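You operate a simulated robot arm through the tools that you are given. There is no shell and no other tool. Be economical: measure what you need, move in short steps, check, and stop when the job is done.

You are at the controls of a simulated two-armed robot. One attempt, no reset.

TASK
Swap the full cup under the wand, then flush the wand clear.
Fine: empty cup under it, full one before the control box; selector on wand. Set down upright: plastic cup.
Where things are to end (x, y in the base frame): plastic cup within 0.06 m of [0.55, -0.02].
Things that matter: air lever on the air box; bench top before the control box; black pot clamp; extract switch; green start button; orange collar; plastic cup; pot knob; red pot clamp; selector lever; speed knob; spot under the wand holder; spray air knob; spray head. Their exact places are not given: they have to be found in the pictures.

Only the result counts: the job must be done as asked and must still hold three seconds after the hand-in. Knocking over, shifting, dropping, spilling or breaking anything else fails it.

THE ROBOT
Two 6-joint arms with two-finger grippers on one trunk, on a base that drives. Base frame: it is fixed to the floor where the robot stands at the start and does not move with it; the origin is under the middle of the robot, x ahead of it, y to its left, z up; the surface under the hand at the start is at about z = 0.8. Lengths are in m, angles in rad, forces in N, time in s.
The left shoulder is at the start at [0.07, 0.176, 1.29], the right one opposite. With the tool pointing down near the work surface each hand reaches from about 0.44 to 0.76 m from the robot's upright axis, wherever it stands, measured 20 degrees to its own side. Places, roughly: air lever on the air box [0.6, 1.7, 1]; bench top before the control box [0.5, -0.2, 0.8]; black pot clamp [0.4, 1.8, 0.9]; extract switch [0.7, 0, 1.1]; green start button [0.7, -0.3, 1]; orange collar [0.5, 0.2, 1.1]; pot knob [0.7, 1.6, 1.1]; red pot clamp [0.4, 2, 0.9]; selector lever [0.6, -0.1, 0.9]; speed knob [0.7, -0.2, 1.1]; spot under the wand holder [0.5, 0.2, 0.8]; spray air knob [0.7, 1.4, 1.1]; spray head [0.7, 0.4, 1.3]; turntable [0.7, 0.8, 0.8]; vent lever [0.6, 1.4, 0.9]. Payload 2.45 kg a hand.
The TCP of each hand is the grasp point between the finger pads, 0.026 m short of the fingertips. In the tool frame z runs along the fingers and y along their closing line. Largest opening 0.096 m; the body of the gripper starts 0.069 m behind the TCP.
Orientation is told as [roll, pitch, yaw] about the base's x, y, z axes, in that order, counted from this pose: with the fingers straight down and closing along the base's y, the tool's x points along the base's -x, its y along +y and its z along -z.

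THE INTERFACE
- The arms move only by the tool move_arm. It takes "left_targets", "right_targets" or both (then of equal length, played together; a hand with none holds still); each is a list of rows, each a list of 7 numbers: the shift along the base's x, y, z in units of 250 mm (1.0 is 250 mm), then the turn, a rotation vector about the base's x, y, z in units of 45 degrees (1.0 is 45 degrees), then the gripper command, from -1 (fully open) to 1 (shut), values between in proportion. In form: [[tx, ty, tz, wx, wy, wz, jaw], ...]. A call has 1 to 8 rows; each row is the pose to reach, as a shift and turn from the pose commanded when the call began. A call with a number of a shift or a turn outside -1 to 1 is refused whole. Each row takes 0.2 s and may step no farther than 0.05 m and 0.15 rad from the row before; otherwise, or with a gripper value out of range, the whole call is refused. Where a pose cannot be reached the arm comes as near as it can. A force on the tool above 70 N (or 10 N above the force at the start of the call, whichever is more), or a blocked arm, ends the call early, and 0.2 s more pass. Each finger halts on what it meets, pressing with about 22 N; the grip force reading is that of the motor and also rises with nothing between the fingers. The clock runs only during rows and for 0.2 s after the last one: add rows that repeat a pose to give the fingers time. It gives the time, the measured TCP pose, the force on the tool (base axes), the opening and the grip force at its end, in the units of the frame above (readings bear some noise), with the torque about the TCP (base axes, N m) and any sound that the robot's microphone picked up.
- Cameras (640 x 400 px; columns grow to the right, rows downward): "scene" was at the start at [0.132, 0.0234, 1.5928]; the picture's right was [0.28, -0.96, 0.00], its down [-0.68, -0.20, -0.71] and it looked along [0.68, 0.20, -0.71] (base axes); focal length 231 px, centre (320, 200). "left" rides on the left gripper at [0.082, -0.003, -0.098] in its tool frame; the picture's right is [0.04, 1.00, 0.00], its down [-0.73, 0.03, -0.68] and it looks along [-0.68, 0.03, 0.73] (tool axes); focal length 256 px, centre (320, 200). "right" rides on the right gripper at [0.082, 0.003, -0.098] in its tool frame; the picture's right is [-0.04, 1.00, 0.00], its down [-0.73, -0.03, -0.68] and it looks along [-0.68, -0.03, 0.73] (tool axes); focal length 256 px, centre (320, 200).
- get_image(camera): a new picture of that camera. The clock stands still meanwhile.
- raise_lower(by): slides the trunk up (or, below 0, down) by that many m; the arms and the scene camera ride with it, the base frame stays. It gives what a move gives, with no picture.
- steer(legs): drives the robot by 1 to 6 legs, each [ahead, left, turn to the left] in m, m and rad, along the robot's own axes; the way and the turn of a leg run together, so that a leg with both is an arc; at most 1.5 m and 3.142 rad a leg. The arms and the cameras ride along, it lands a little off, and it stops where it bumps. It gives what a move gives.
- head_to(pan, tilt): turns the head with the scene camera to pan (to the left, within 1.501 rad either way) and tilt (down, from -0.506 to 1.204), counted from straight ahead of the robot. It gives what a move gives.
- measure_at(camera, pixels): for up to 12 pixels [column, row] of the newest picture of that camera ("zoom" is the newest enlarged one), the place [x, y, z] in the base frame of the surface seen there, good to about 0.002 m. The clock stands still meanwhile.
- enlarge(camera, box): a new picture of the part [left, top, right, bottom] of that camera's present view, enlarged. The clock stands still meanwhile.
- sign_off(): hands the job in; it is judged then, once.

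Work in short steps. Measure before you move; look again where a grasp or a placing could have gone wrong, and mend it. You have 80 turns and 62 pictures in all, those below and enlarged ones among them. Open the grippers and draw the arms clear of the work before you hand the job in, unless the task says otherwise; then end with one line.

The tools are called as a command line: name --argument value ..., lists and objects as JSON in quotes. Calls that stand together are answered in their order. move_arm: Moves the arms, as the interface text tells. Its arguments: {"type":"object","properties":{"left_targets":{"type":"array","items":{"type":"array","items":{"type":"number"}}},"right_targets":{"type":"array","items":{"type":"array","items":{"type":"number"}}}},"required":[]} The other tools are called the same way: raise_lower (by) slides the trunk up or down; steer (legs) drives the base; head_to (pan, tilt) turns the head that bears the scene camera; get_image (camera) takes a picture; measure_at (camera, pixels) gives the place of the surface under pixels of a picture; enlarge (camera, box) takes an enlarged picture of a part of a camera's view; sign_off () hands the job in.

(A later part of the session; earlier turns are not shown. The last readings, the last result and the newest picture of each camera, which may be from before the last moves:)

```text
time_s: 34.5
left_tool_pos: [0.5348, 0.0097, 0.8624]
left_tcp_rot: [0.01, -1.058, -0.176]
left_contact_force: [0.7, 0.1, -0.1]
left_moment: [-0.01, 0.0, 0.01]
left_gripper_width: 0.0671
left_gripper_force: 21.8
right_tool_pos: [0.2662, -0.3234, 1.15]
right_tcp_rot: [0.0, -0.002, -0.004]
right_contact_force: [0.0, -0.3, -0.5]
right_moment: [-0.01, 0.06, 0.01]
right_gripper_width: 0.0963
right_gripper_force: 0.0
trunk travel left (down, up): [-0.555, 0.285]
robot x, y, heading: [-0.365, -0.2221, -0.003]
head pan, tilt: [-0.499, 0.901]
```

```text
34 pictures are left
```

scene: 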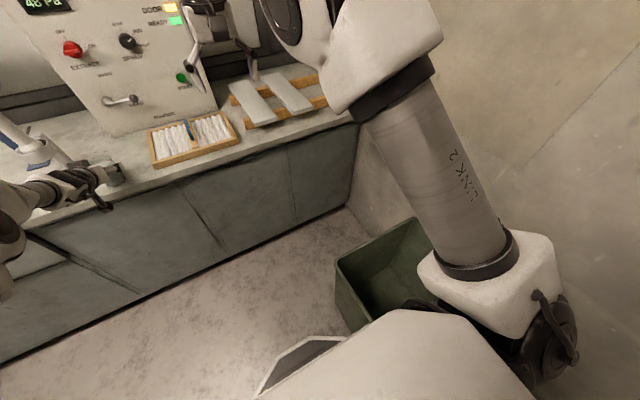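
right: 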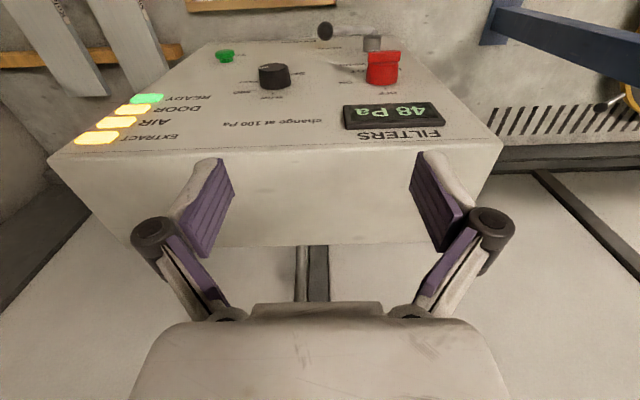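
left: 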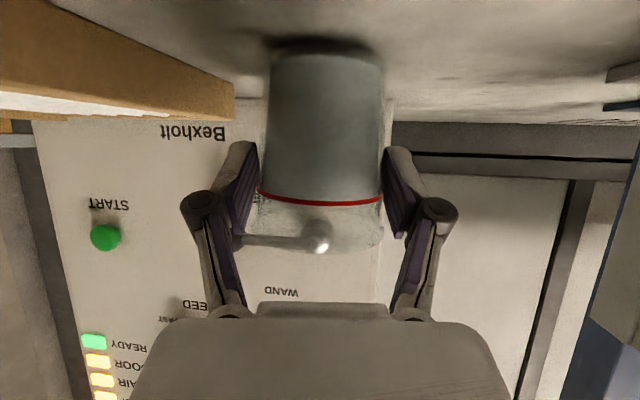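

Cup is now ≈(0.542, 0.008), fine. I shift 8 mm right and lower 8 mm to the grasp height of 0.854.

move_arm --left_targets '[[0, -0.03, 0, 0, 0, 0, 0.1], [0, -0.03, -0.012, 0, 0, 0, 0.1], [0, -0.03, -0.024, 0, 0, 0, 0.1], [0, -0.03, -0.032, 0, 0, 0, 0.1], [0, -0.03, -0.032, 0, 0, 0, 0.1]]'

enlarge --camera "left" --box '[220, 0, 420, 125]'

```text
time_s: 35.7
left_tool_pos: [0.5348, 0.0023, 0.8582]
left_tcp_rot: [0.01, -1.063, -0.177]
left_contact_force: [1.3, 2.9, 10.3]
left_moment: [-0.09, -0.16, 0.07]
left_gripper_width: 0.067
left_gripper_force: 22.3
right_tool_pos: [0.2638, -0.3252, 1.1509]
right_tcp_rot: [0.0, -0.005, -0.004]
right_contact_force: [1.1, -0.5, -0.2]
right_moment: [-0.02, 0.01, 0.0]
right_gripper_width: 0.0961
right_gripper_force: 0.0
trunk travel left (down, up): [-0.555, 0.285]
robot x, y, heading: [-0.3636, -0.2165, -0.003]
head pan, tilt: [-0.499, 0.901]
```

```text
3.20 times, centred on (320, 62) of left
```

zoom: 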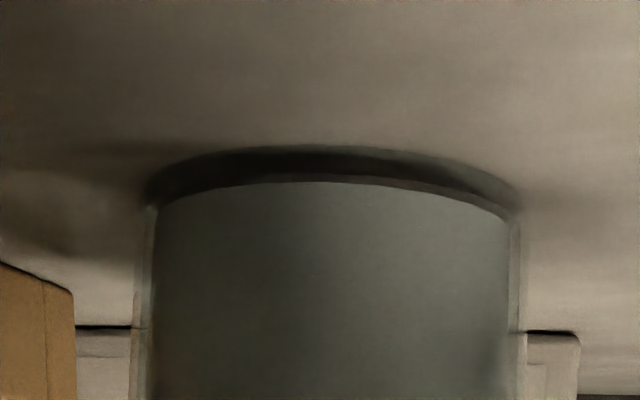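

Cup is seated (10 N up). I relieve the press by ~3 mm and open the fingers slowly.

move_arm --left_targets '[[0, 0, 0.012, 0, 0, 0, 0.1], [0, 0, 0.012, 0, 0, 0, -0.4], [0, 0, 0.012, 0, 0, 0, -0.7], [0, 0, 0.012, 0, 0, 0, -1], [0, 0, 0.012, 0, 0, 0, -1]]'

get_image --camera "left"

```text
time_s: 36.9
left_tool_pos: [0.5344, 0.0036, 0.8575]
left_tcp_rot: [0.012, -1.06, -0.177]
left_contact_force: [-0.3, -1.1, 1.0]
left_moment: [-0.02, 0.01, 0.01]
left_gripper_width: 0.0961
left_gripper_force: 0.0
right_tool_pos: [0.2656, -0.3223, 1.1498]
right_tcp_rot: [-0.001, 0.0, -0.003]
right_contact_force: [0.8, -0.1, -0.5]
right_moment: [0.03, 0.0, 0.02]
right_gripper_width: 0.0961
right_gripper_force: 0.0
trunk travel left (down, up): [-0.555, 0.285]
robot x, y, heading: [-0.3671, -0.2204, -0.005]
head pan, tilt: [-0.499, 0.901]
```

```text
32 pictures are left
```

left: 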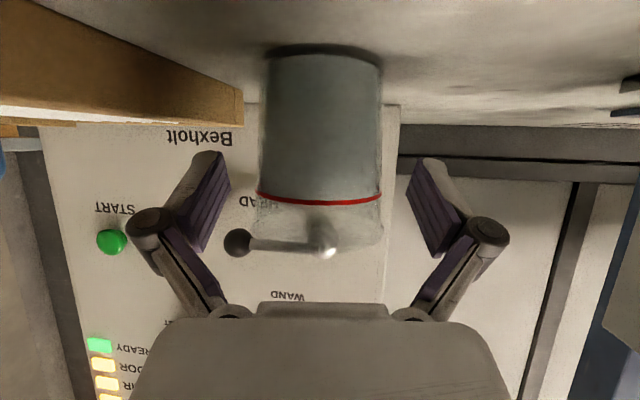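

Cup stands free. I back out 0.2 m along the finger line, then shift left toward the empty cup.

steer --legs '[[-0.12, 0.02, 0], [-0.09, 0, 0], [0, 0.2, 0]]'

head_to --pan 0.2 --tilt 0.6

get_image --camera "scene"

```text
time_s: 40.0
left_tool_pos: [0.3282, 0.2241, 0.8577]
left_tcp_rot: [0.008, -1.06, -0.176]
left_contact_force: [0.1, -0.2, -0.2]
left_moment: [-0.01, -0.01, -0.01]
left_gripper_width: 0.0961
left_gripper_force: 0.0
right_tool_pos: [0.058, -0.1014, 1.1498]
right_tcp_rot: [0.0, -0.001, -0.003]
right_contact_force: [0.0, -0.2, 0.3]
right_moment: [-0.02, -0.01, 0.0]
right_gripper_width: 0.096
right_gripper_force: 0.1
trunk travel left (down, up): [-0.555, 0.285]
robot x, y, heading: [-0.5726, 0.0067, -0.004]
head pan, tilt: [-0.499, 0.901]
```

```text
time_s: 41.1
left_tool_pos: [0.3277, 0.2246, 0.8573]
left_tcp_rot: [0.01, -1.059, -0.176]
left_contact_force: [-0.2, -0.5, -0.6]
left_moment: [0.02, -0.01, 0.01]
left_gripper_width: 0.0962
left_gripper_force: 0.0
right_tool_pos: [0.0598, -0.1022, 1.1483]
right_tcp_rot: [0.001, -0.003, -0.003]
right_contact_force: [-0.5, -0.2, -0.6]
right_moment: [-0.02, 0.02, -0.03]
right_gripper_width: 0.096
right_gripper_force: 0.0
trunk travel left (down, up): [-0.555, 0.285]
robot x, y, heading: [-0.5722, 0.0033, -0.005]
head pan, tilt: [0.201, 0.6]
```

```text
31 pictures are left
```

scene: 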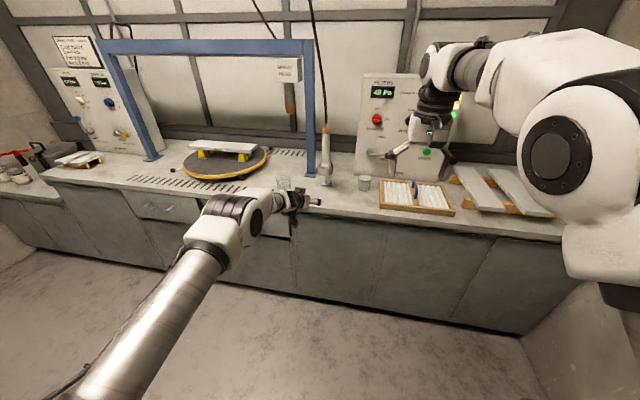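

The full cup stands before the box at (364,183). There is a notice at (75,52) that may hold instructions; I enlarge it, and look at the empty cup with the left camera.

enlarge --camera "scene" --box '[45, 30, 115, 74]'

measure_at --camera "scene" --pixels '[[364, 183], [364, 188], [284, 184], [326, 130], [327, 180]]'

get_image --camera "left"

```text
9.09 times, centred on (80, 52) of scene
```

zoom: 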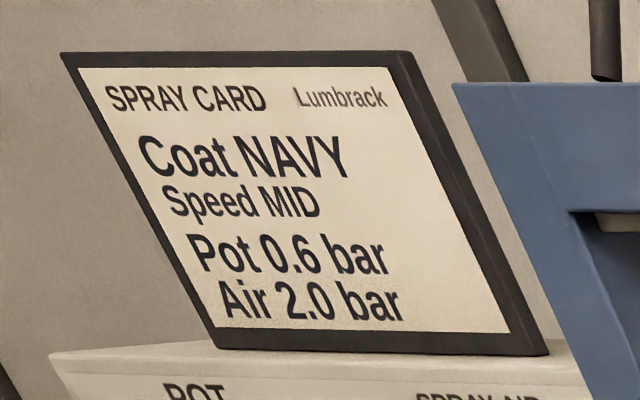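

```text
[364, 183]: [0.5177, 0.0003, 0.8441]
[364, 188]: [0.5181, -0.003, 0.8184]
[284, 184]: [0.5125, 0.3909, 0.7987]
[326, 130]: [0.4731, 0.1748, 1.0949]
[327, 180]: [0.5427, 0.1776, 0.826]
```

```text
29 pictures are left
```

left: 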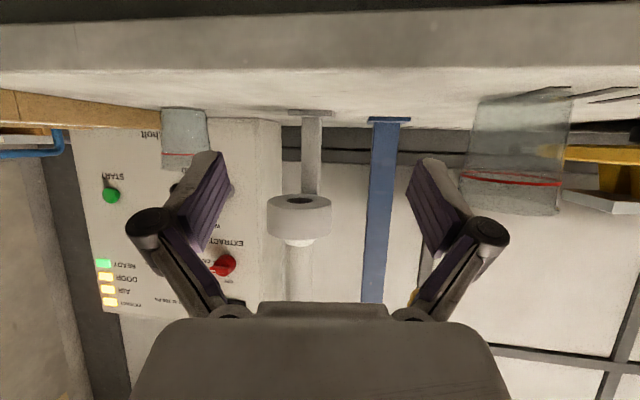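

Full cup centre ≈(0.549, 0). The spray card is irrelevant here. I measure the empty cup in the left view.

measure_at --camera "left" --pixels '[[480, 175], [500, 180], [518, 183], [540, 186], [556, 184], [474, 175], [476, 150], [564, 186], [515, 160], [515, 205], [463, 180], [568, 150]]'

enlarge --camera "left" --box '[440, 70, 600, 230]'

```text
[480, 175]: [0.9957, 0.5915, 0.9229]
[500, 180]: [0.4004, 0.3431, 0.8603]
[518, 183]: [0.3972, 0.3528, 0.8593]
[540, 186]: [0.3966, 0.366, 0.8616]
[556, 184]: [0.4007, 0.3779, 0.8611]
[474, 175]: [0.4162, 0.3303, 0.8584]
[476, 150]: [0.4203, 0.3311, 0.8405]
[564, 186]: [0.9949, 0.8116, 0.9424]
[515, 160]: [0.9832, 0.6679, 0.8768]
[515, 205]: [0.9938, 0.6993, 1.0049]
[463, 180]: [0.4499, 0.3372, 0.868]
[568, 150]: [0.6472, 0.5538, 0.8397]
```

```text
2.50 times, centred on (520, 150) of left
```

zoom: 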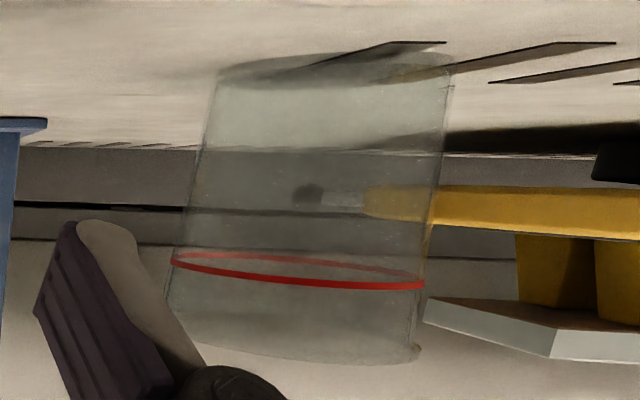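

Empty cup centre ≈(0.427, 0.3605), radius 0.031. I swing the arm left with yaw back to zero, still short of the cup.

move_arm --left_targets '[[-0.01, 0.07, 0, 0, 0, 0.028, -1], [-0.02, 0.14, 0, 0, 0, 0.056, -1], [-0.03, 0.21, 0, 0, 0, 0.084, -1], [-0.04, 0.28, 0, 0, 0, 0.112, -1], [-0.05, 0.35, 0, 0, 0, 0.14, -1], [-0.06, 0.42, 0, 0, 0, 0.168, -1], [-0.07, 0.49, 0, 0, 0, 0.196, -1], [-0.08, 0.544, 0, 0, 0, 0.224, -1]]'

get_image --camera "left"

```text
time_s: 42.9
left_tool_pos: [0.3075, 0.3611, 0.8583]
left_tcp_rot: [0.011, -1.059, 0.001]
left_contact_force: [0.0, -0.1, 0.2]
left_moment: [-0.01, 0.03, 0.01]
left_gripper_width: 0.096
left_gripper_force: 0.0
right_tool_pos: [0.0594, -0.1021, 1.1502]
right_tcp_rot: [0.0, -0.002, -0.004]
right_contact_force: [0.1, 1.0, -0.5]
right_moment: [0.0, 0.07, -0.01]
right_gripper_width: 0.0959
right_gripper_force: 0.1
trunk travel left (down, up): [-0.555, 0.285]
robot x, y, heading: [-0.5732, 0.001, -0.006]
head pan, tilt: [0.201, 0.6]
```

```text
27 pictures are left
```

left: 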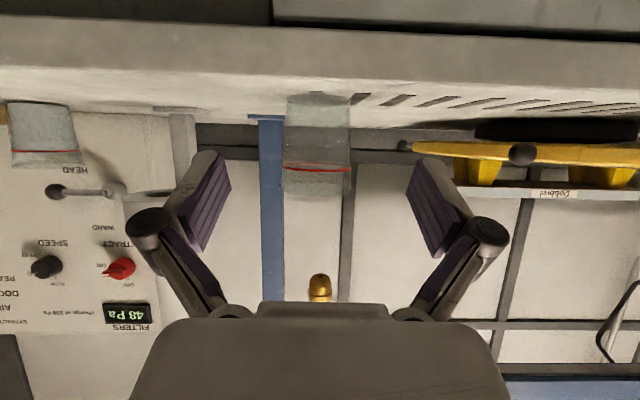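

Cup is centred at column 318. I drive 0.11 m forward around it.

steer --legs '[[0.11, 0, 0.004]]'

get_image --camera "left"

```text
time_s: 44.1
left_tool_pos: [0.4172, 0.3639, 0.8578]
left_tcp_rot: [0.01, -1.06, 0.002]
left_contact_force: [-0.2, 0.0, 0.4]
left_moment: [0.03, 0.0, -0.04]
left_gripper_width: 0.0959
left_gripper_force: 0.1
right_tool_pos: [0.1688, -0.1001, 1.1494]
right_tcp_rot: [0.0, -0.002, 0.0]
right_contact_force: [0.4, 0.1, -0.1]
right_moment: [0.02, 0.02, 0.01]
right_gripper_width: 0.0959
right_gripper_force: 0.0
trunk travel left (down, up): [-0.555, 0.285]
robot x, y, heading: [-0.4655, 0.0053, 0.003]
head pan, tilt: [0.201, 0.6]
```

```text
26 pictures are left
```

left: 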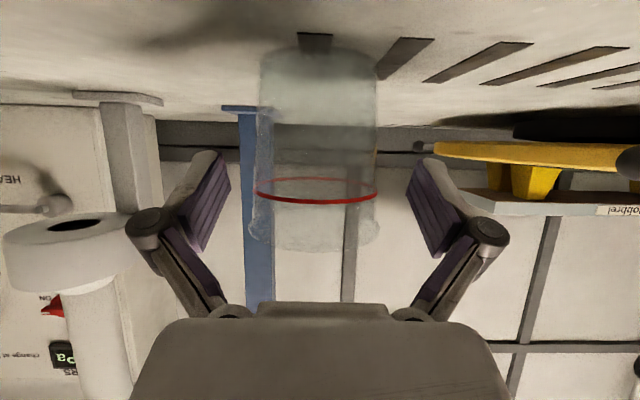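

Cup at column 316 between fingers, similar to the first grasp. I shift 3 mm right, lower 4 mm and close, then lift 8 mm.

move_arm --left_targets '[[0.01, -0.012, -0.016, 0, 0, 0, -1], [0.01, -0.012, -0.016, 0, 0, 0, -0.2], [0.01, -0.012, -0.016, 0, 0, 0, 0.0], [0.01, -0.012, -0.016, 0, 0, 0, 0.1], [0.01, -0.012, -0.016, 0, 0, 0, 0.1], [0.01, -0.012, 0, 0, 0, 0, 0.1], [0.01, -0.012, 0.016, 0, 0, 0, 0.1], [0.01, -0.012, 0.016, 0, 0, 0, 0.1]]'

get_image --camera "left"

```text
time_s: 45.9
left_tool_pos: [0.4185, 0.3581, 0.8622]
left_tcp_rot: [0.01, -1.059, 0.001]
left_contact_force: [-0.1, -0.8, -0.2]
left_moment: [-0.02, -0.02, 0.01]
left_gripper_width: 0.0666
left_gripper_force: 22.0
right_tool_pos: [0.1694, -0.1002, 1.1493]
right_tcp_rot: [0.0, -0.002, 0.0]
right_contact_force: [0.1, 0.4, -0.5]
right_moment: [0.03, 0.02, 0.02]
right_gripper_width: 0.096
right_gripper_force: 0.0
trunk travel left (down, up): [-0.555, 0.285]
robot x, y, heading: [-0.4613, 0.0036, 0.001]
head pan, tilt: [0.201, 0.6]
```

```text
25 pictures are left
```

left: 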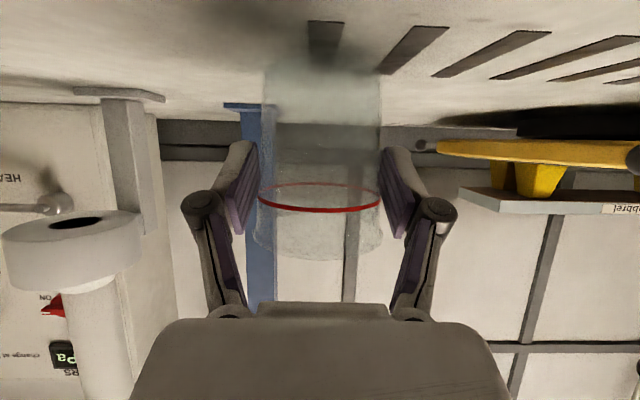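

Empty cup is held. I drive back 0.055 m and right 0.178 m to line up with the holder.

steer --legs '[[-0.055, 0, 0], [0, -0.178, 0]]'

get_image --camera "left"

```text
time_s: 47.9
left_tool_pos: [0.364, 0.1828, 0.8608]
left_tcp_rot: [0.009, -1.059, 0.0]
left_contact_force: [0.5, -0.2, -0.9]
left_moment: [0.01, 0.03, 0.0]
left_gripper_width: 0.0663
left_gripper_force: 22.0
right_tool_pos: [0.1132, -0.2769, 1.1493]
right_tcp_rot: [0.001, 0.0, -0.003]
right_contact_force: [0.2, -0.8, 0.3]
right_moment: [0.05, 0.01, -0.02]
right_gripper_width: 0.096
right_gripper_force: 0.1
trunk travel left (down, up): [-0.555, 0.285]
robot x, y, heading: [-0.5209, -0.171, -0.006]
head pan, tilt: [0.201, 0.6]
```

```text
24 pictures are left
```

left: 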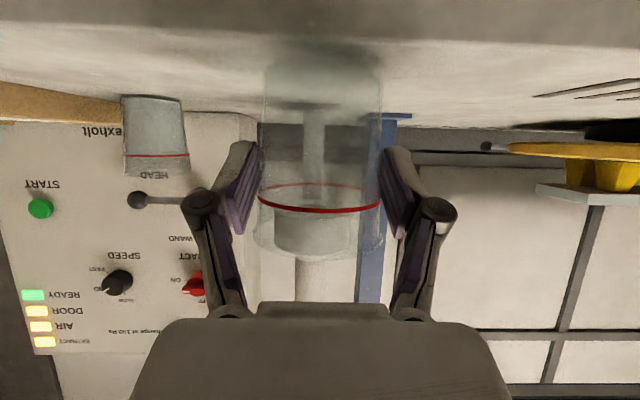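

Aligned at y 0.183, same height as when leaving. I drive 0.11 m forward under the holder.

steer --legs '[[0.11, -0.001, 0.003]]'

get_image --camera "left"

```text
time_s: 49.1
left_tool_pos: [0.4733, 0.1842, 0.8605]
left_tcp_rot: [0.009, -1.059, 0.004]
left_contact_force: [0.3, -0.6, 0.4]
left_moment: [0.0, 0.03, 0.0]
left_gripper_width: 0.0665
left_gripper_force: 22.3
right_tool_pos: [0.2236, -0.2751, 1.1483]
right_tcp_rot: [0.0, -0.001, 0.003]
right_contact_force: [-0.2, -0.3, 0.3]
right_moment: [0.0, -0.01, 0.01]
right_gripper_width: 0.0959
right_gripper_force: 0.1
trunk travel left (down, up): [-0.555, 0.285]
robot x, y, heading: [-0.407, -0.1723, 0.001]
head pan, tilt: [0.201, 0.6]
```

```text
23 pictures are left
```

left: 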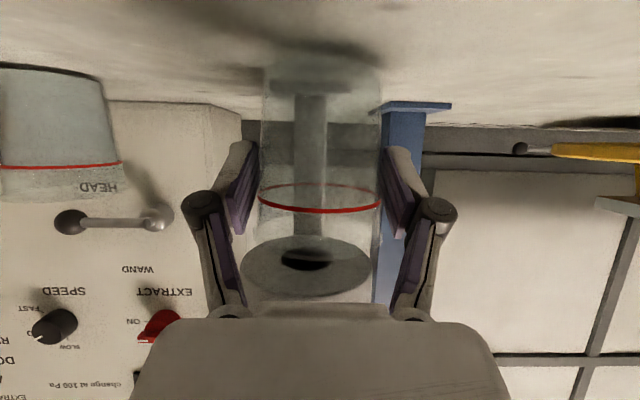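

Position (0.473, 0.184), nozzle hole centred over the cup. I shift 3 mm right, lower about 7 mm, relieve and open.

move_arm --left_targets '[[0, -0.014, 0, 0, 0, 0, 0.1], [0, -0.014, -0.014, 0, 0, 0, 0.1], [0, -0.014, -0.028, 0, 0, 0, 0.1], [0, -0.014, -0.028, 0, 0, 0, 0.1], [0, -0.014, -0.02, 0, 0, 0, -0.3], [0, -0.014, -0.02, 0, 0, 0, -0.6], [0, -0.014, -0.02, 0, 0, 0, -1], [0, -0.014, -0.02, 0, 0, 0, -1]]'

get_image --camera "left"

```text
time_s: 50.9
left_tool_pos: [0.4732, 0.1809, 0.8555]
left_tcp_rot: [0.01, -1.058, 0.006]
left_contact_force: [-0.9, -0.2, 0.5]
left_moment: [-0.01, 0.0, 0.0]
left_gripper_width: 0.096
left_gripper_force: 0.0
right_tool_pos: [0.2251, -0.2758, 1.1512]
right_tcp_rot: [0.001, -0.001, 0.001]
right_contact_force: [-0.7, -0.4, -0.5]
right_moment: [-0.03, 0.01, 0.0]
right_gripper_width: 0.0959
right_gripper_force: 0.0
trunk travel left (down, up): [-0.555, 0.285]
robot x, y, heading: [-0.4081, -0.1719, -0.003]
head pan, tilt: [0.201, 0.6]
```

```text
22 pictures are left
```

left: 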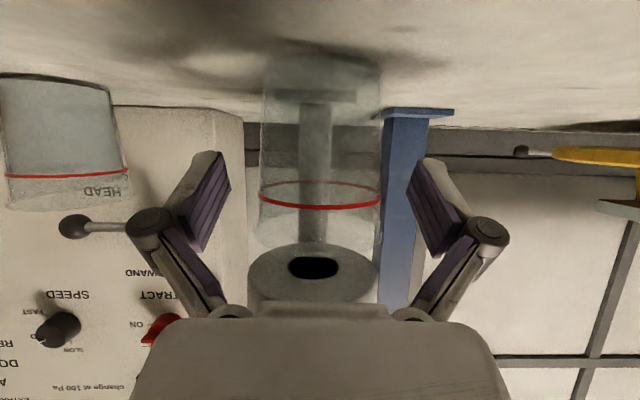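

Empty cup is placed. I back out straight, then raise the trunk for the selector lever and check the scene.

steer --legs '[[-0.16, 0, 0]]'

raise_lower --by 0.1

get_image --camera "scene"

get_image --camera "left"

```text
time_s: 52.3
left_tool_pos: [0.3148, 0.1812, 0.8559]
left_tcp_rot: [0.01, -1.059, 0.007]
left_contact_force: [0.6, 0.1, -0.1]
left_moment: [0.0, 0.0, -0.02]
left_gripper_width: 0.096
left_gripper_force: 0.1
right_tool_pos: [0.0663, -0.2746, 1.1493]
right_tcp_rot: [0.0, -0.002, 0.004]
right_contact_force: [-0.3, -0.8, -0.3]
right_moment: [-0.01, -0.03, 0.0]
right_gripper_width: 0.0959
right_gripper_force: 0.1
trunk travel left (down, up): [-0.555, 0.285]
robot x, y, heading: [-0.5661, -0.1721, 0.004]
head pan, tilt: [0.201, 0.6]
```

```text
time_s: 53.7
left_tool_pos: [0.3148, 0.1813, 0.9544]
left_tcp_rot: [0.01, -1.06, 0.006]
left_contact_force: [0.6, 0.0, -0.8]
left_moment: [-0.01, 0.04, 0.03]
left_gripper_width: 0.0961
left_gripper_force: 0.1
right_tool_pos: [0.0659, -0.2744, 1.25]
right_tcp_rot: [0.0, -0.002, 0.002]
right_contact_force: [0.2, -0.2, -0.5]
right_moment: [-0.01, 0.03, 0.01]
right_gripper_width: 0.0961
right_gripper_force: 0.0
trunk travel left (down, up): [-0.655, 0.185]
robot x, y, heading: [-0.5715, -0.1715, 0.003]
head pan, tilt: [0.201, 0.6]
```

```text
21 pictures are left
```

scene: 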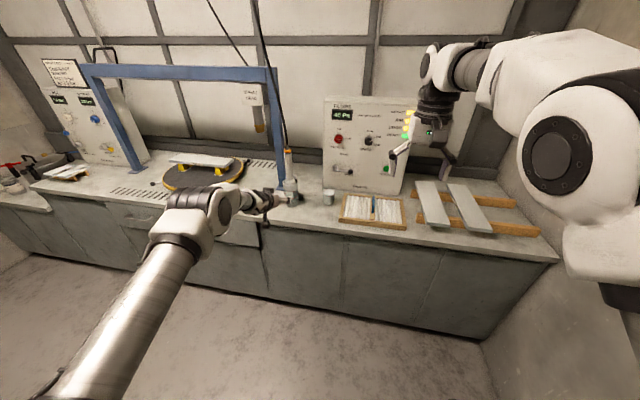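

```text
20 pictures are left
```

left: 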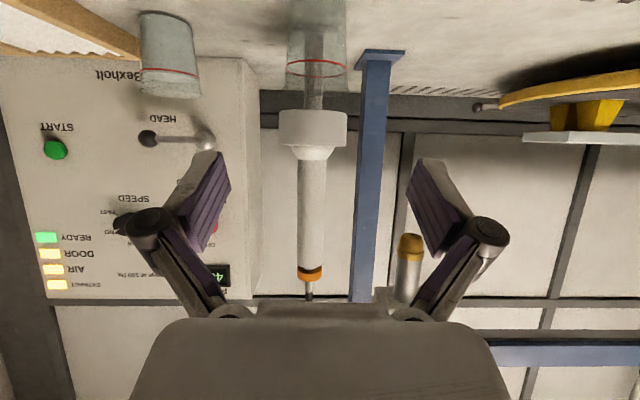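

Both cups stand well. I measure the lever ball, rod, hub and the panel beneath it.

measure_at --camera "left" --pixels '[[148, 139], [147, 132], [170, 139], [185, 139], [204, 139], [170, 160], [170, 120], [120, 160], [190, 185], [318, 40], [318, 62], [165, 60]]'

enlarge --camera "left" --box '[120, 0, 360, 150]'

```text
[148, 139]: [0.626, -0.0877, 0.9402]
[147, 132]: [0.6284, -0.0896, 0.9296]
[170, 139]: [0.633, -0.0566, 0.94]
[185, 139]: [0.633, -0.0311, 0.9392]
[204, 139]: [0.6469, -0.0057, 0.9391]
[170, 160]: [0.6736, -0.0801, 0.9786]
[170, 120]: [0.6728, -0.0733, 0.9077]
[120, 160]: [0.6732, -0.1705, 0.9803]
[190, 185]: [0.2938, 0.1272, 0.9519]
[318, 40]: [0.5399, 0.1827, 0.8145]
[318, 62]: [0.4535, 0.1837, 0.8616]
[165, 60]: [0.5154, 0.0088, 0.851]
```

```text
2.67 times, centred on (240, 75) of left
```

zoom: 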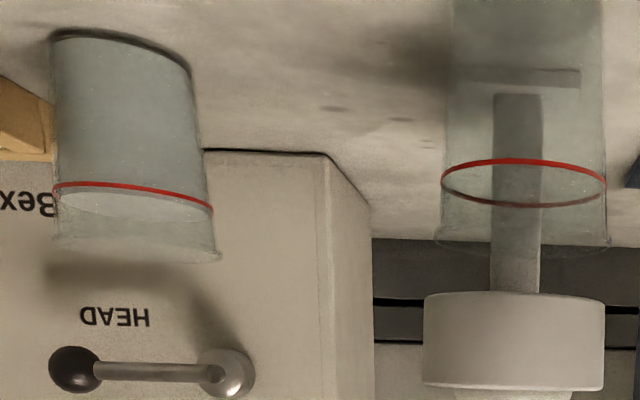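

Panel face is at x≈0.673, rod at x≈0.637, z 0.94, hub at y −0.006, ball at y −0.09. I close the fingers and steepen to 45°, then move the base a bit right.

move_arm --left_targets '[[0, 0, 0, 0, 0.12, 0, -0.5], [0, 0, 0, 0, 0.24, 0, 0], [0, 0, 0, 0, 0.35, 0, 1], [0, 0, 0, 0, 0.35, 0, 1]]'

steer --legs '[[0, -0.04, 0]]'

move_arm --left_targets '[[0.01, -0.106, -0.02, 0, 0, -0.04, 1], [0.02, -0.212, -0.04, 0, 0, -0.08, 1], [0.03, -0.318, -0.06, 0, 0, -0.12, 1], [0.04, -0.424, -0.08, 0, 0, -0.16, 1], [0.05, -0.53, -0.1, 0, 0, -0.2, 1], [0.06, -0.636, -0.13, 0, 0, -0.24, 1], [0.07, -0.742, -0.16, 0, 0, -0.28, 1], [0.075, -0.846, -0.196, 0, 0, -0.325, 1]]'

```text
time_s: 54.7
left_tool_pos: [0.314, 0.1831, 0.9537]
left_tcp_rot: [0.011, -0.784, 0.006]
left_contact_force: [0.3, 0.1, 0.1]
left_moment: [0.02, -0.01, 0.01]
left_gripper_width: 0.0
left_gripper_force: 21.5
left hand out of reach, approached as far as the arm can: row 2, 3
right_tool_pos: [0.066, -0.2745, 1.2493]
right_tcp_rot: [0.001, -0.001, 0.004]
right_contact_force: [-0.3, -0.1, 0.1]
right_moment: [0.02, 0.02, 0.01]
right_gripper_width: 0.096
right_gripper_force: 0.2
trunk travel left (down, up): [-0.655, 0.185]
robot x, y, heading: [-0.567, -0.1715, 0.001]
head pan, tilt: [0.201, 0.6]
```

```text
time_s: 55.5
left_tool_pos: [0.3129, 0.146, 0.9533]
left_tcp_rot: [0.009, -0.783, 0.008]
left_contact_force: [-0.1, 0.4, -0.5]
left_moment: [-0.04, -0.02, -0.02]
left_gripper_width: 0.0003
left_gripper_force: 21.9
right_tool_pos: [0.0664, -0.3095, 1.2496]
right_tcp_rot: [-0.002, -0.004, 0.004]
right_contact_force: [0.4, 0.4, -0.1]
right_moment: [-0.02, -0.01, 0.02]
right_gripper_width: 0.0957
right_gripper_force: 0.1
trunk travel left (down, up): [-0.655, 0.185]
robot x, y, heading: [-0.5675, -0.214, 0.003]
head pan, tilt: [0.201, 0.6]
```

```text
time_s: 57.4
left_tool_pos: [0.3201, -0.0695, 0.9096]
left_tcp_rot: [0.014, -0.784, -0.252]
left_contact_force: [0.4, -0.2, -0.4]
left_moment: [0.01, -0.03, 0.0]
left_gripper_width: 0.0001
left_gripper_force: 22.2
left hand out of reach, approached as far as the arm can: row 7, 8
right_tool_pos: [0.0656, -0.3146, 1.2495]
right_tcp_rot: [0.0, -0.001, 0.004]
right_contact_force: [-0.4, 0.0, 0.8]
right_moment: [0.04, 0.02, 0.02]
right_gripper_width: 0.0958
right_gripper_force: 0.1
trunk travel left (down, up): [-0.655, 0.185]
robot x, y, heading: [-0.5699, -0.2162, 0.004]
head pan, tilt: [0.201, 0.6]
```

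Hand is at (0.320, −0.070, 0.910), closed. I drive 0.22 m forward and look before the last approach.

steer --legs '[[0.22, 0, -0.003]]'

get_image --camera "left"

```text
time_s: 59.0
left_tool_pos: [0.5436, -0.0705, 0.9091]
left_tcp_rot: [0.012, -0.784, -0.255]
left_contact_force: [-0.3, 0.1, -0.2]
left_moment: [0.03, 0.01, 0.01]
left_gripper_width: 0.0002
left_gripper_force: 22.1
right_tool_pos: [0.2883, -0.3164, 1.2504]
right_tcp_rot: [-0.001, -0.002, -0.001]
right_contact_force: [0.6, 0.0, -0.3]
right_moment: [-0.05, 0.0, 0.03]
right_gripper_width: 0.0957
right_gripper_force: 0.0
trunk travel left (down, up): [-0.655, 0.185]
robot x, y, heading: [-0.3464, -0.2127, 0.005]
head pan, tilt: [0.201, 0.6]
```

```text
18 pictures are left
```

left: 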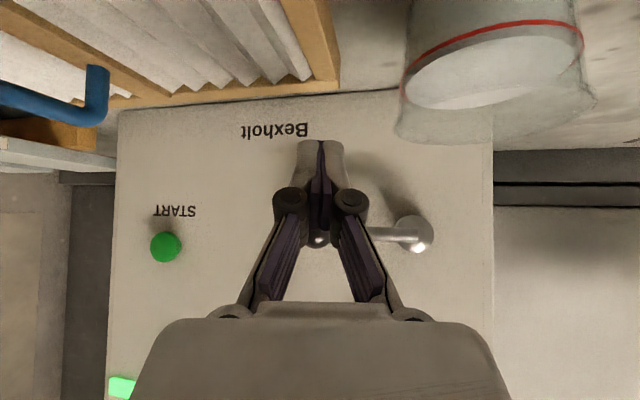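

Fingertips (322,145) will pass under the rod. I step 0.01 m right and 0.082 m forward, staying clear of the full cup.

steer --legs '[[0, -0.012, 0], [0.082, 0, 0]]'

get_image --camera "left"

```text
time_s: 60.5
left_tool_pos: [0.6245, -0.0818, 0.9097]
left_tcp_rot: [0.011, -0.784, -0.253]
left_contact_force: [1.4, 0.3, 0.1]
left_moment: [0.02, -0.01, -0.01]
left_gripper_width: 0.0001
left_gripper_force: 21.9
right_tool_pos: [0.3689, -0.3265, 1.2503]
right_tcp_rot: [0.0, -0.001, -0.001]
right_contact_force: [-0.3, -0.3, 0.5]
right_moment: [-0.01, 0.03, -0.01]
right_gripper_width: 0.0961
right_gripper_force: 0.0
trunk travel left (down, up): [-0.655, 0.185]
robot x, y, heading: [-0.2618, -0.2245, 0.002]
head pan, tilt: [0.201, 0.6]
```

```text
17 pictures are left
```

left: 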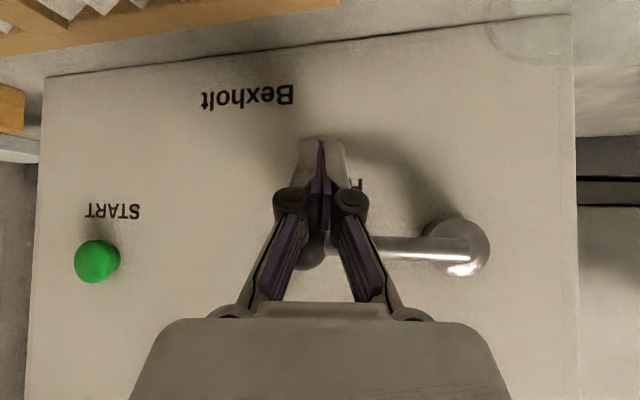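

Fingers sit below the ball at (315,255). I push up along the lever's arc to about 60°.

move_arm --left_targets '[[0, 0, 0.045, 0, 0, 0, 1], [0, 0, 0.1, 0, 0, 0, 1], [0, 0, 0.153, 0, 0, 0, 1], [0, 0, 0.206, 0, 0, 0, 1], [0, 0.016, 0.257, 0, 0, 0, 1], [0, 0.044, 0.305, 0, 0, 0, 1], [0, 0.079, 0.345, 0, 0, 0, 1]]'

get_image --camera "left"

```text
time_s: 62.1
left_tool_pos: [0.6294, -0.0567, 0.9844]
left_tcp_rot: [0.003, -0.768, -0.244]
left_contact_force: [-45.2, 17.4, -38.2]
left_moment: [-0.9, -0.96, 0.55]
left_gripper_width: 0.0001
left_gripper_force: 29.0
left hand out of reach, approached as far as the arm can: row 3, 4, 5, 6, 7
right_tool_pos: [0.3675, -0.3207, 1.2503]
right_tcp_rot: [-0.004, -0.002, 0.001]
right_contact_force: [-0.2, -0.1, -0.6]
right_moment: [-0.03, 0.0, -0.01]
right_gripper_width: 0.0961
right_gripper_force: 0.0
trunk travel left (down, up): [-0.655, 0.185]
robot x, y, heading: [-0.2675, -0.224, -0.002]
head pan, tilt: [0.201, 0.6]
```

```text
16 pictures are left
```

left: 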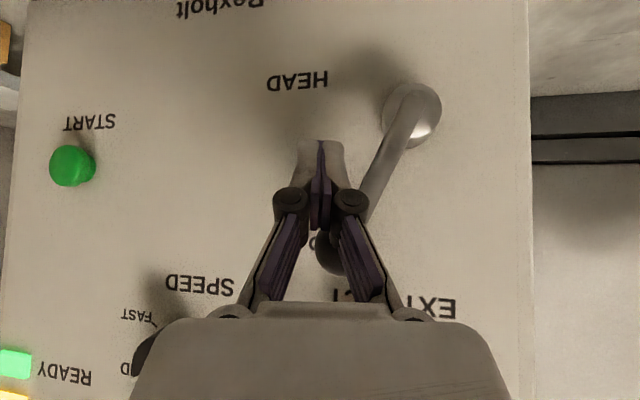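

Lever has swung to about 65°, its ball over the WAND label, and force is rising: probably at its stop. I relieve slightly and back away to look.

move_arm --left_targets '[[-0.04, -0.03, -0.05, 0, 0, 0, 1], [-0.1, -0.05, -0.06, 0, 0, 0, 1]]'

steer --legs '[[-0.12, 0, 0]]'

get_image --camera "left"

```text
time_s: 62.7
left_tool_pos: [0.6288, -0.0734, 0.9738]
left_tcp_rot: [-0.008, -0.779, -0.253]
left_contact_force: [-32.6, 26.3, -28.1]
left_moment: [-0.87, -0.61, 0.38]
left_gripper_width: 0.0
left_gripper_force: 28.6
left hand out of reach, approached as far as the arm can: row 1, 2
right_tool_pos: [0.3681, -0.3198, 1.2517]
right_tcp_rot: [-0.005, 0.0, 0.001]
right_contact_force: [0.2, 0.6, -0.7]
right_moment: [-0.01, -0.02, -0.04]
right_gripper_width: 0.0959
right_gripper_force: 0.1
trunk travel left (down, up): [-0.655, 0.185]
robot x, y, heading: [-0.2633, -0.2231, 0.003]
head pan, tilt: [0.201, 0.6]
```

```text
time_s: 63.9
left_tool_pos: [0.5115, -0.0789, 0.9773]
left_tcp_rot: [0.001, -0.786, -0.259]
left_contact_force: [0.0, 0.7, 0.0]
left_moment: [0.0, 0.0, -0.03]
left_gripper_width: 0.0
left_gripper_force: 28.2
right_tool_pos: [0.249, -0.3263, 1.2488]
right_tcp_rot: [-0.002, 0.0, 0.004]
right_contact_force: [-0.6, -0.1, 0.2]
right_moment: [-0.04, -0.04, 0.02]
right_gripper_width: 0.0961
right_gripper_force: 0.0
trunk travel left (down, up): [-0.655, 0.185]
robot x, y, heading: [-0.3845, -0.2241, -0.001]
head pan, tilt: [0.201, 0.6]
```

```text
15 pictures are left
```

left: 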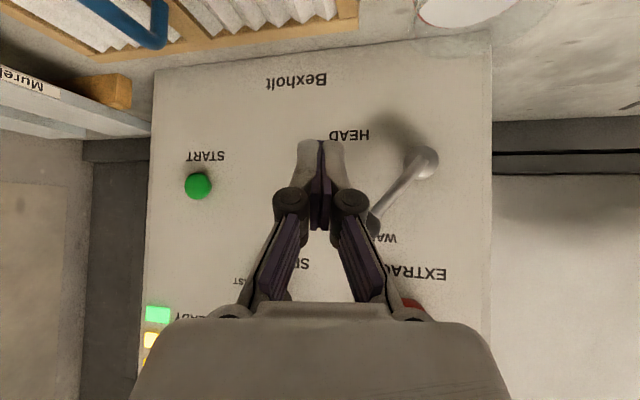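

I measure the lever's present angle: hub (425,160), ball (372,224), and enlarge.

measure_at --camera "left" --pixels '[[424, 158], [412, 175], [395, 196], [385, 207], [374, 223], [371, 227], [385, 240], [350, 135]]'

enlarge --camera "left" --box '[320, 110, 460, 290]'

```text
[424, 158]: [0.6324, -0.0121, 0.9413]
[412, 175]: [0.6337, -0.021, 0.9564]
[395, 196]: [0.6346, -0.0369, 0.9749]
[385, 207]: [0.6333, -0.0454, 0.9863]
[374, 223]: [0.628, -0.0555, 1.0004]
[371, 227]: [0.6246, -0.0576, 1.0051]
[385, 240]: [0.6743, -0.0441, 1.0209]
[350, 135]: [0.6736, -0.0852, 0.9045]
```

```text
2.22 times, centred on (390, 200) of left
```

zoom: 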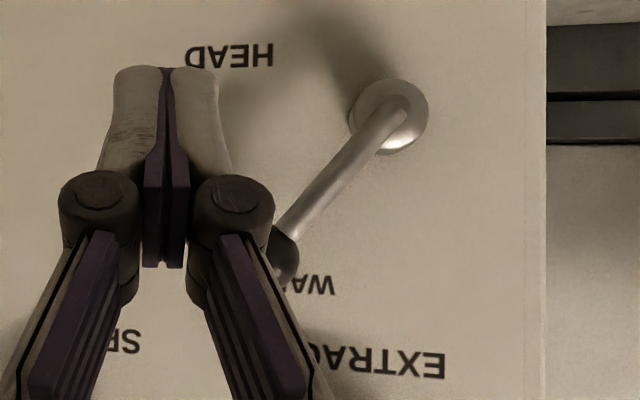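

Lever lies at about 54°, just below the WAND label; it could be at its stop or short of it. I re-approach on its right side to push it gently further toward +y.

raise_lower --by 0.022

steer --legs '[[0, -0.014, 0], [0.113, 0, 0]]'

get_image --camera "left"

```text
time_s: 64.6
left_tool_pos: [0.5104, -0.0793, 1.0017]
left_tcp_rot: [0.002, -0.786, -0.26]
left_contact_force: [-0.8, 0.0, -0.3]
left_moment: [0.01, 0.0, 0.0]
left_gripper_width: 0.0001
left_gripper_force: 28.4
right_tool_pos: [0.2476, -0.3262, 1.2707]
right_tcp_rot: [0.002, -0.002, 0.003]
right_contact_force: [-0.2, -0.5, -0.1]
right_moment: [0.02, -0.03, -0.03]
right_gripper_width: 0.0961
right_gripper_force: 0.0
trunk travel left (down, up): [-0.677, 0.163]
robot x, y, heading: [-0.3833, -0.2198, -0.001]
head pan, tilt: [0.201, 0.6]
```

```text
time_s: 65.5
left_tool_pos: [0.5107, -0.091, 1.0015]
left_tcp_rot: [0.003, -0.789, -0.261]
left_contact_force: [0.1, -0.8, -0.2]
left_moment: [0.03, -0.01, 0.02]
left_gripper_width: 0.0001
left_gripper_force: 27.8
right_tool_pos: [0.248, -0.3396, 1.2716]
right_tcp_rot: [0.0, -0.003, 0.002]
right_contact_force: [-0.2, -1.2, -0.4]
right_moment: [0.01, 0.01, 0.01]
right_gripper_width: 0.0961
right_gripper_force: 0.1
trunk travel left (down, up): [-0.677, 0.163]
robot x, y, heading: [-0.3837, -0.2355, 0.006]
head pan, tilt: [0.201, 0.6]
stopped in leg 1: the robot was blocked; the commanded pose is now the measured one
```

```text
13 pictures are left
```

left: 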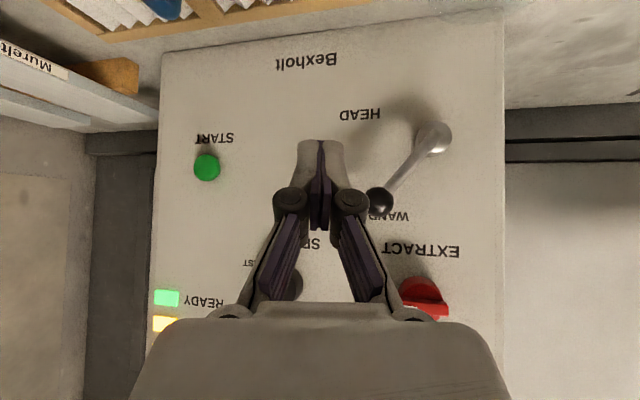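

WAND text lies beyond the ball (395,215), so more travel may be left. I clear the bin by 4 mm and drive 0.113 m in.

steer --legs '[[0.113, 0.004, -0.004]]'

move_arm --left_targets '[[0, 0.03, 0, 0, 0, 0, 1], [0, 0.06, 0.01, 0, 0, 0, 1], [0, 0.09, 0.02, 0, 0, 0, 1], [0, 0.12, 0.03, 0, 0, 0, 1], [0, 0.15, 0.04, 0, 0, 0, 1]]'

get_image --camera "left"

```text
time_s: 66.7
left_tool_pos: [0.6248, -0.0886, 1.0013]
left_tcp_rot: [0.002, -0.787, -0.261]
left_contact_force: [0.5, 0.4, -0.2]
left_moment: [0.02, 0.0, 0.0]
left_gripper_width: 0.0001
left_gripper_force: 28.2
right_tool_pos: [0.3609, -0.3346, 1.2725]
right_tcp_rot: [-0.001, -0.002, 0.0]
right_contact_force: [0.3, -0.4, -0.5]
right_moment: [0.01, 0.01, 0.01]
right_gripper_width: 0.0961
right_gripper_force: 0.1
trunk travel left (down, up): [-0.677, 0.163]
robot x, y, heading: [-0.2686, -0.2306, 0.002]
head pan, tilt: [0.201, 0.6]
```

```text
time_s: 67.9
left_tool_pos: [0.624, -0.0505, 1.0116]
left_tcp_rot: [0.002, -0.786, -0.264]
left_contact_force: [-0.9, -0.9, 0.2]
left_moment: [0.04, 0.0, 0.0]
left_gripper_width: 0.0
left_gripper_force: 28.6
right_tool_pos: [0.3597, -0.3346, 1.2727]
right_tcp_rot: [0.0, -0.002, 0.0]
right_contact_force: [-0.6, 0.1, -0.5]
right_moment: [-0.04, 0.02, 0.0]
right_gripper_width: 0.0958
right_gripper_force: 0.0
trunk travel left (down, up): [-0.677, 0.163]
robot x, y, heading: [-0.2749, -0.2306, -0.005]
head pan, tilt: [0.201, 0.6]
```

```text
12 pictures are left
```

left: 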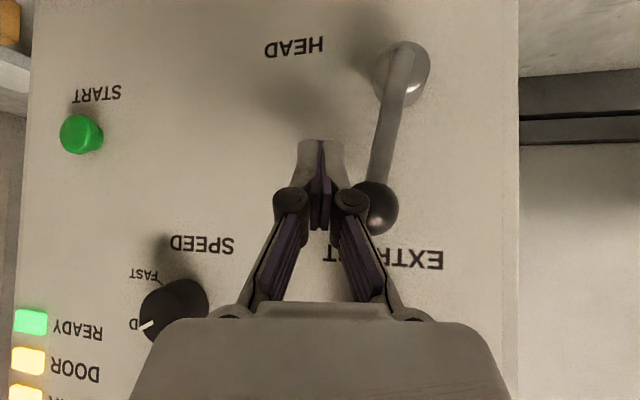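

Lever moves easily with no force and is now near 75°, so it was not at its stop. I push further +y in small rows to find the stop.

move_arm --left_targets '[[0, 0.03, 0.005, 0, 0, 0, 1], [0, 0.06, 0.01, 0, 0, 0, 1], [0, 0.09, 0.01, 0, 0, 0, 1], [0, 0.11, 0.01, 0, 0, 0, 1]]'

get_image --camera "left"

```text
time_s: 68.9
left_tool_pos: [0.6236, -0.0353, 1.0154]
left_tcp_rot: [0.006, -0.784, -0.272]
left_contact_force: [-5.3, -32.1, -3.6]
left_moment: [0.24, 0.0, -0.31]
left_gripper_width: 0.0
left_gripper_force: 28.6
right_tool_pos: [0.3605, -0.3426, 1.2712]
right_tcp_rot: [0.004, -0.002, -0.005]
right_contact_force: [-0.3, 0.0, -0.2]
right_moment: [-0.03, 0.03, 0.01]
right_gripper_width: 0.0961
right_gripper_force: 0.0
trunk travel left (down, up): [-0.677, 0.163]
robot x, y, heading: [-0.2718, -0.228, -0.001]
head pan, tilt: [0.201, 0.6]
```

```text
11 pictures are left
```

left: 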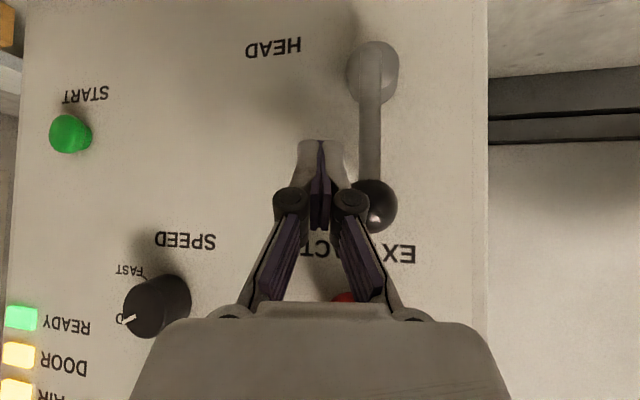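

Lever is vertical at its stop (32 N). I slip off to the right and back away, then look at wand and collar closely.

move_arm --left_targets '[[0, -0.05, 0, 0, 0, 0, 1], [0, -0.1, 0, 0, 0, 0, 1], [0, -0.13, 0, 0, 0, 0, 1]]'

steer --legs '[[-0.2, 0, 0], [0, 0.2, 0]]'

enlarge --camera "left" --box '[100, 0, 640, 330]'

```text
time_s: 69.7
left_tool_pos: [0.6258, -0.055, 1.0146]
left_tcp_rot: [0.003, -0.788, -0.262]
left_contact_force: [0.4, -0.4, 0.4]
left_moment: [-0.02, 0.0, 0.04]
left_gripper_width: 0.0
left_gripper_force: 28.2
right_tool_pos: [0.3606, -0.3353, 1.2724]
right_tcp_rot: [0.001, 0.001, -0.001]
right_contact_force: [-0.1, -0.3, 0.3]
right_moment: [0.0, 0.0, -0.02]
right_gripper_width: 0.0959
right_gripper_force: 0.0
trunk travel left (down, up): [-0.677, 0.163]
robot x, y, heading: [-0.2721, -0.2283, -0.003]
head pan, tilt: [0.201, 0.6]
```

```text
time_s: 72.5
left_tool_pos: [0.4288, 0.1415, 1.0147]
left_tcp_rot: [0.001, -0.786, -0.263]
left_contact_force: [0.3, 0.5, 0.1]
left_moment: [0.0, 0.0, 0.0]
left_gripper_width: 0.0001
left_gripper_force: 28.6
right_tool_pos: [0.1639, -0.138, 1.2709]
right_tcp_rot: [-0.001, -0.001, -0.001]
right_contact_force: [-0.6, -0.5, -0.1]
right_moment: [-0.01, -0.02, -0.01]
right_gripper_width: 0.0961
right_gripper_force: 0.0
trunk travel left (down, up): [-0.677, 0.163]
robot x, y, heading: [-0.4686, -0.0324, -0.002]
head pan, tilt: [0.201, 0.6]
```

```text
1.19 times, centred on (370, 165) of left
```

zoom: 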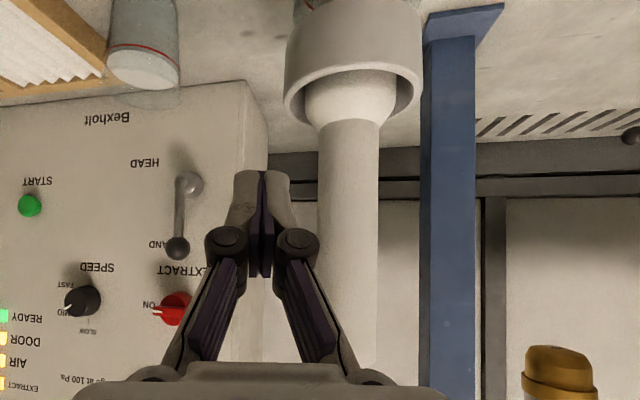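

Lever stays on WAND. The hand is near the wand, so I back away first, raise the trunk and re-square the arm for the orange collar.

steer --legs '[[-0.13, 0, 0], [0, -0.1, 0]]'

raise_lower --by 0.085

move_arm --left_targets '[[0, 0.1, 0, 0, 0, 0.04, 0], [0, 0.2, 0, 0, 0, 0.08, -0.5], [0, 0.3, 0, 0, 0, 0.12, -1], [0, 0.4, 0, 0, 0, 0.16, -1], [0, 0.52, 0, 0, 0, 0.2, -1]]'

move_arm --left_targets '[[0, 0, 0, 0, -0.12, 0, -1], [0, 0, 0, 0, -0.24, 0, -1], [0, 0, 0, 0, -0.34, 0, -1]]'

get_image --camera "left"

```text
time_s: 74.5
left_tool_pos: [0.298, 0.0408, 1.0146]
left_tcp_rot: [0.001, -0.787, -0.264]
left_contact_force: [-0.1, 0.4, 0.0]
left_moment: [0.01, -0.02, -0.01]
left_gripper_width: 0.0
left_gripper_force: 28.7
right_tool_pos: [0.0338, -0.2384, 1.2723]
right_tcp_rot: [-0.002, -0.001, -0.002]
right_contact_force: [-1.1, -0.1, -0.1]
right_moment: [0.02, -0.03, -0.03]
right_gripper_width: 0.0961
right_gripper_force: 0.1
trunk travel left (down, up): [-0.677, 0.163]
robot x, y, heading: [-0.6011, -0.1326, -0.003]
head pan, tilt: [0.201, 0.6]
```

```text
time_s: 75.7
left_tool_pos: [0.2987, 0.0402, 1.0996]
left_tcp_rot: [0.003, -0.787, -0.265]
left_contact_force: [0.6, 0.2, -0.1]
left_moment: [0.01, 0.01, -0.02]
left_gripper_width: 0.0002
left_gripper_force: 28.2
right_tool_pos: [0.0351, -0.2395, 1.3561]
right_tcp_rot: [-0.001, -0.002, -0.003]
right_contact_force: [0.1, -0.2, 0.6]
right_moment: [0.03, 0.02, 0.04]
right_gripper_width: 0.0959
right_gripper_force: 0.1
trunk travel left (down, up): [-0.762, 0.078]
robot x, y, heading: [-0.5948, -0.1329, 0.0]
head pan, tilt: [0.201, 0.6]
```

```text
time_s: 76.9
left_tool_pos: [0.2993, 0.1687, 1.0969]
left_tcp_rot: [0.0, -0.787, -0.104]
left_contact_force: [0.1, 0.5, -0.6]
left_moment: [-0.04, 0.0, -0.02]
left_gripper_width: 0.0961
left_gripper_force: 0.0
right_tool_pos: [0.034, -0.2374, 1.3567]
right_tcp_rot: [-0.001, -0.002, -0.001]
right_contact_force: [0.1, -0.4, 0.2]
right_moment: [0.01, -0.02, 0.02]
right_gripper_width: 0.0959
right_gripper_force: 0.0
trunk travel left (down, up): [-0.762, 0.078]
robot x, y, heading: [-0.5949, -0.1319, 0.001]
head pan, tilt: [0.201, 0.6]
```

```text
time_s: 77.7
left_tool_pos: [0.2993, 0.1697, 1.0984]
left_tcp_rot: [0.044, -1.024, -0.146]
left_contact_force: [-0.3, 0.5, -0.5]
left_moment: [0.01, -0.03, -0.02]
left_gripper_width: 0.0959
left_gripper_force: 0.2
right_tool_pos: [0.0351, -0.2392, 1.3568]
right_tcp_rot: [-0.001, -0.002, -0.001]
right_contact_force: [-0.6, -0.1, -0.3]
right_moment: [0.0, -0.01, 0.0]
right_gripper_width: 0.0959
right_gripper_force: 0.0
trunk travel left (down, up): [-0.762, 0.078]
robot x, y, heading: [-0.6021, -0.1341, -0.001]
head pan, tilt: [0.201, 0.6]
```

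```text
9 pictures are left
```

left: 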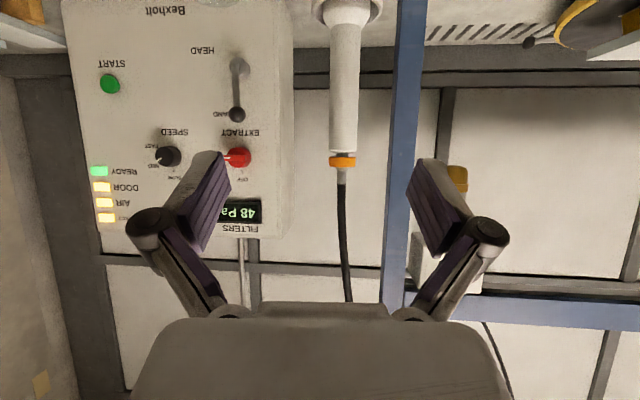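

Collar visible at (343,161) with a narrow neck below it. I enlarge it and measure.

enlarge --camera "left" --box '[310, 130, 376, 190]'

measure_at --camera "left" --pixels '[[343, 158], [343, 165], [331, 161], [354, 161], [343, 152], [343, 146], [343, 172], [342, 176], [341, 195], [347, 280]]'

```text
6.67 times, centred on (343, 160) of left
```

zoom: 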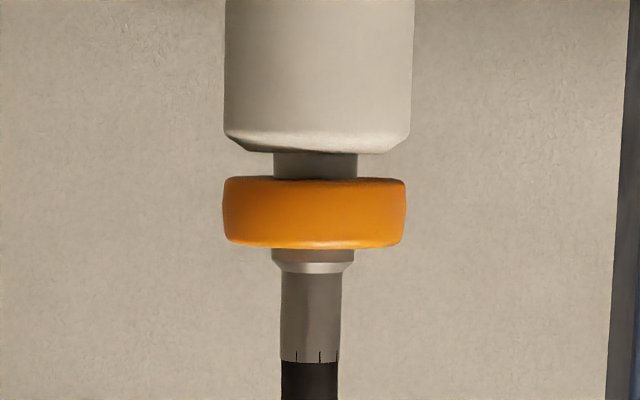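

```text
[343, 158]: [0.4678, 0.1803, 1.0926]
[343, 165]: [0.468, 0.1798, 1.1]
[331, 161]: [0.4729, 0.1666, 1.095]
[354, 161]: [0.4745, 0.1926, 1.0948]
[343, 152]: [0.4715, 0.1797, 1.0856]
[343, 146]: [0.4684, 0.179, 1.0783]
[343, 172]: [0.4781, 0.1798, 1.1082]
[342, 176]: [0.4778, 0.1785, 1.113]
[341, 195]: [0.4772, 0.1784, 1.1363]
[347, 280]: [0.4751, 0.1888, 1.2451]
```

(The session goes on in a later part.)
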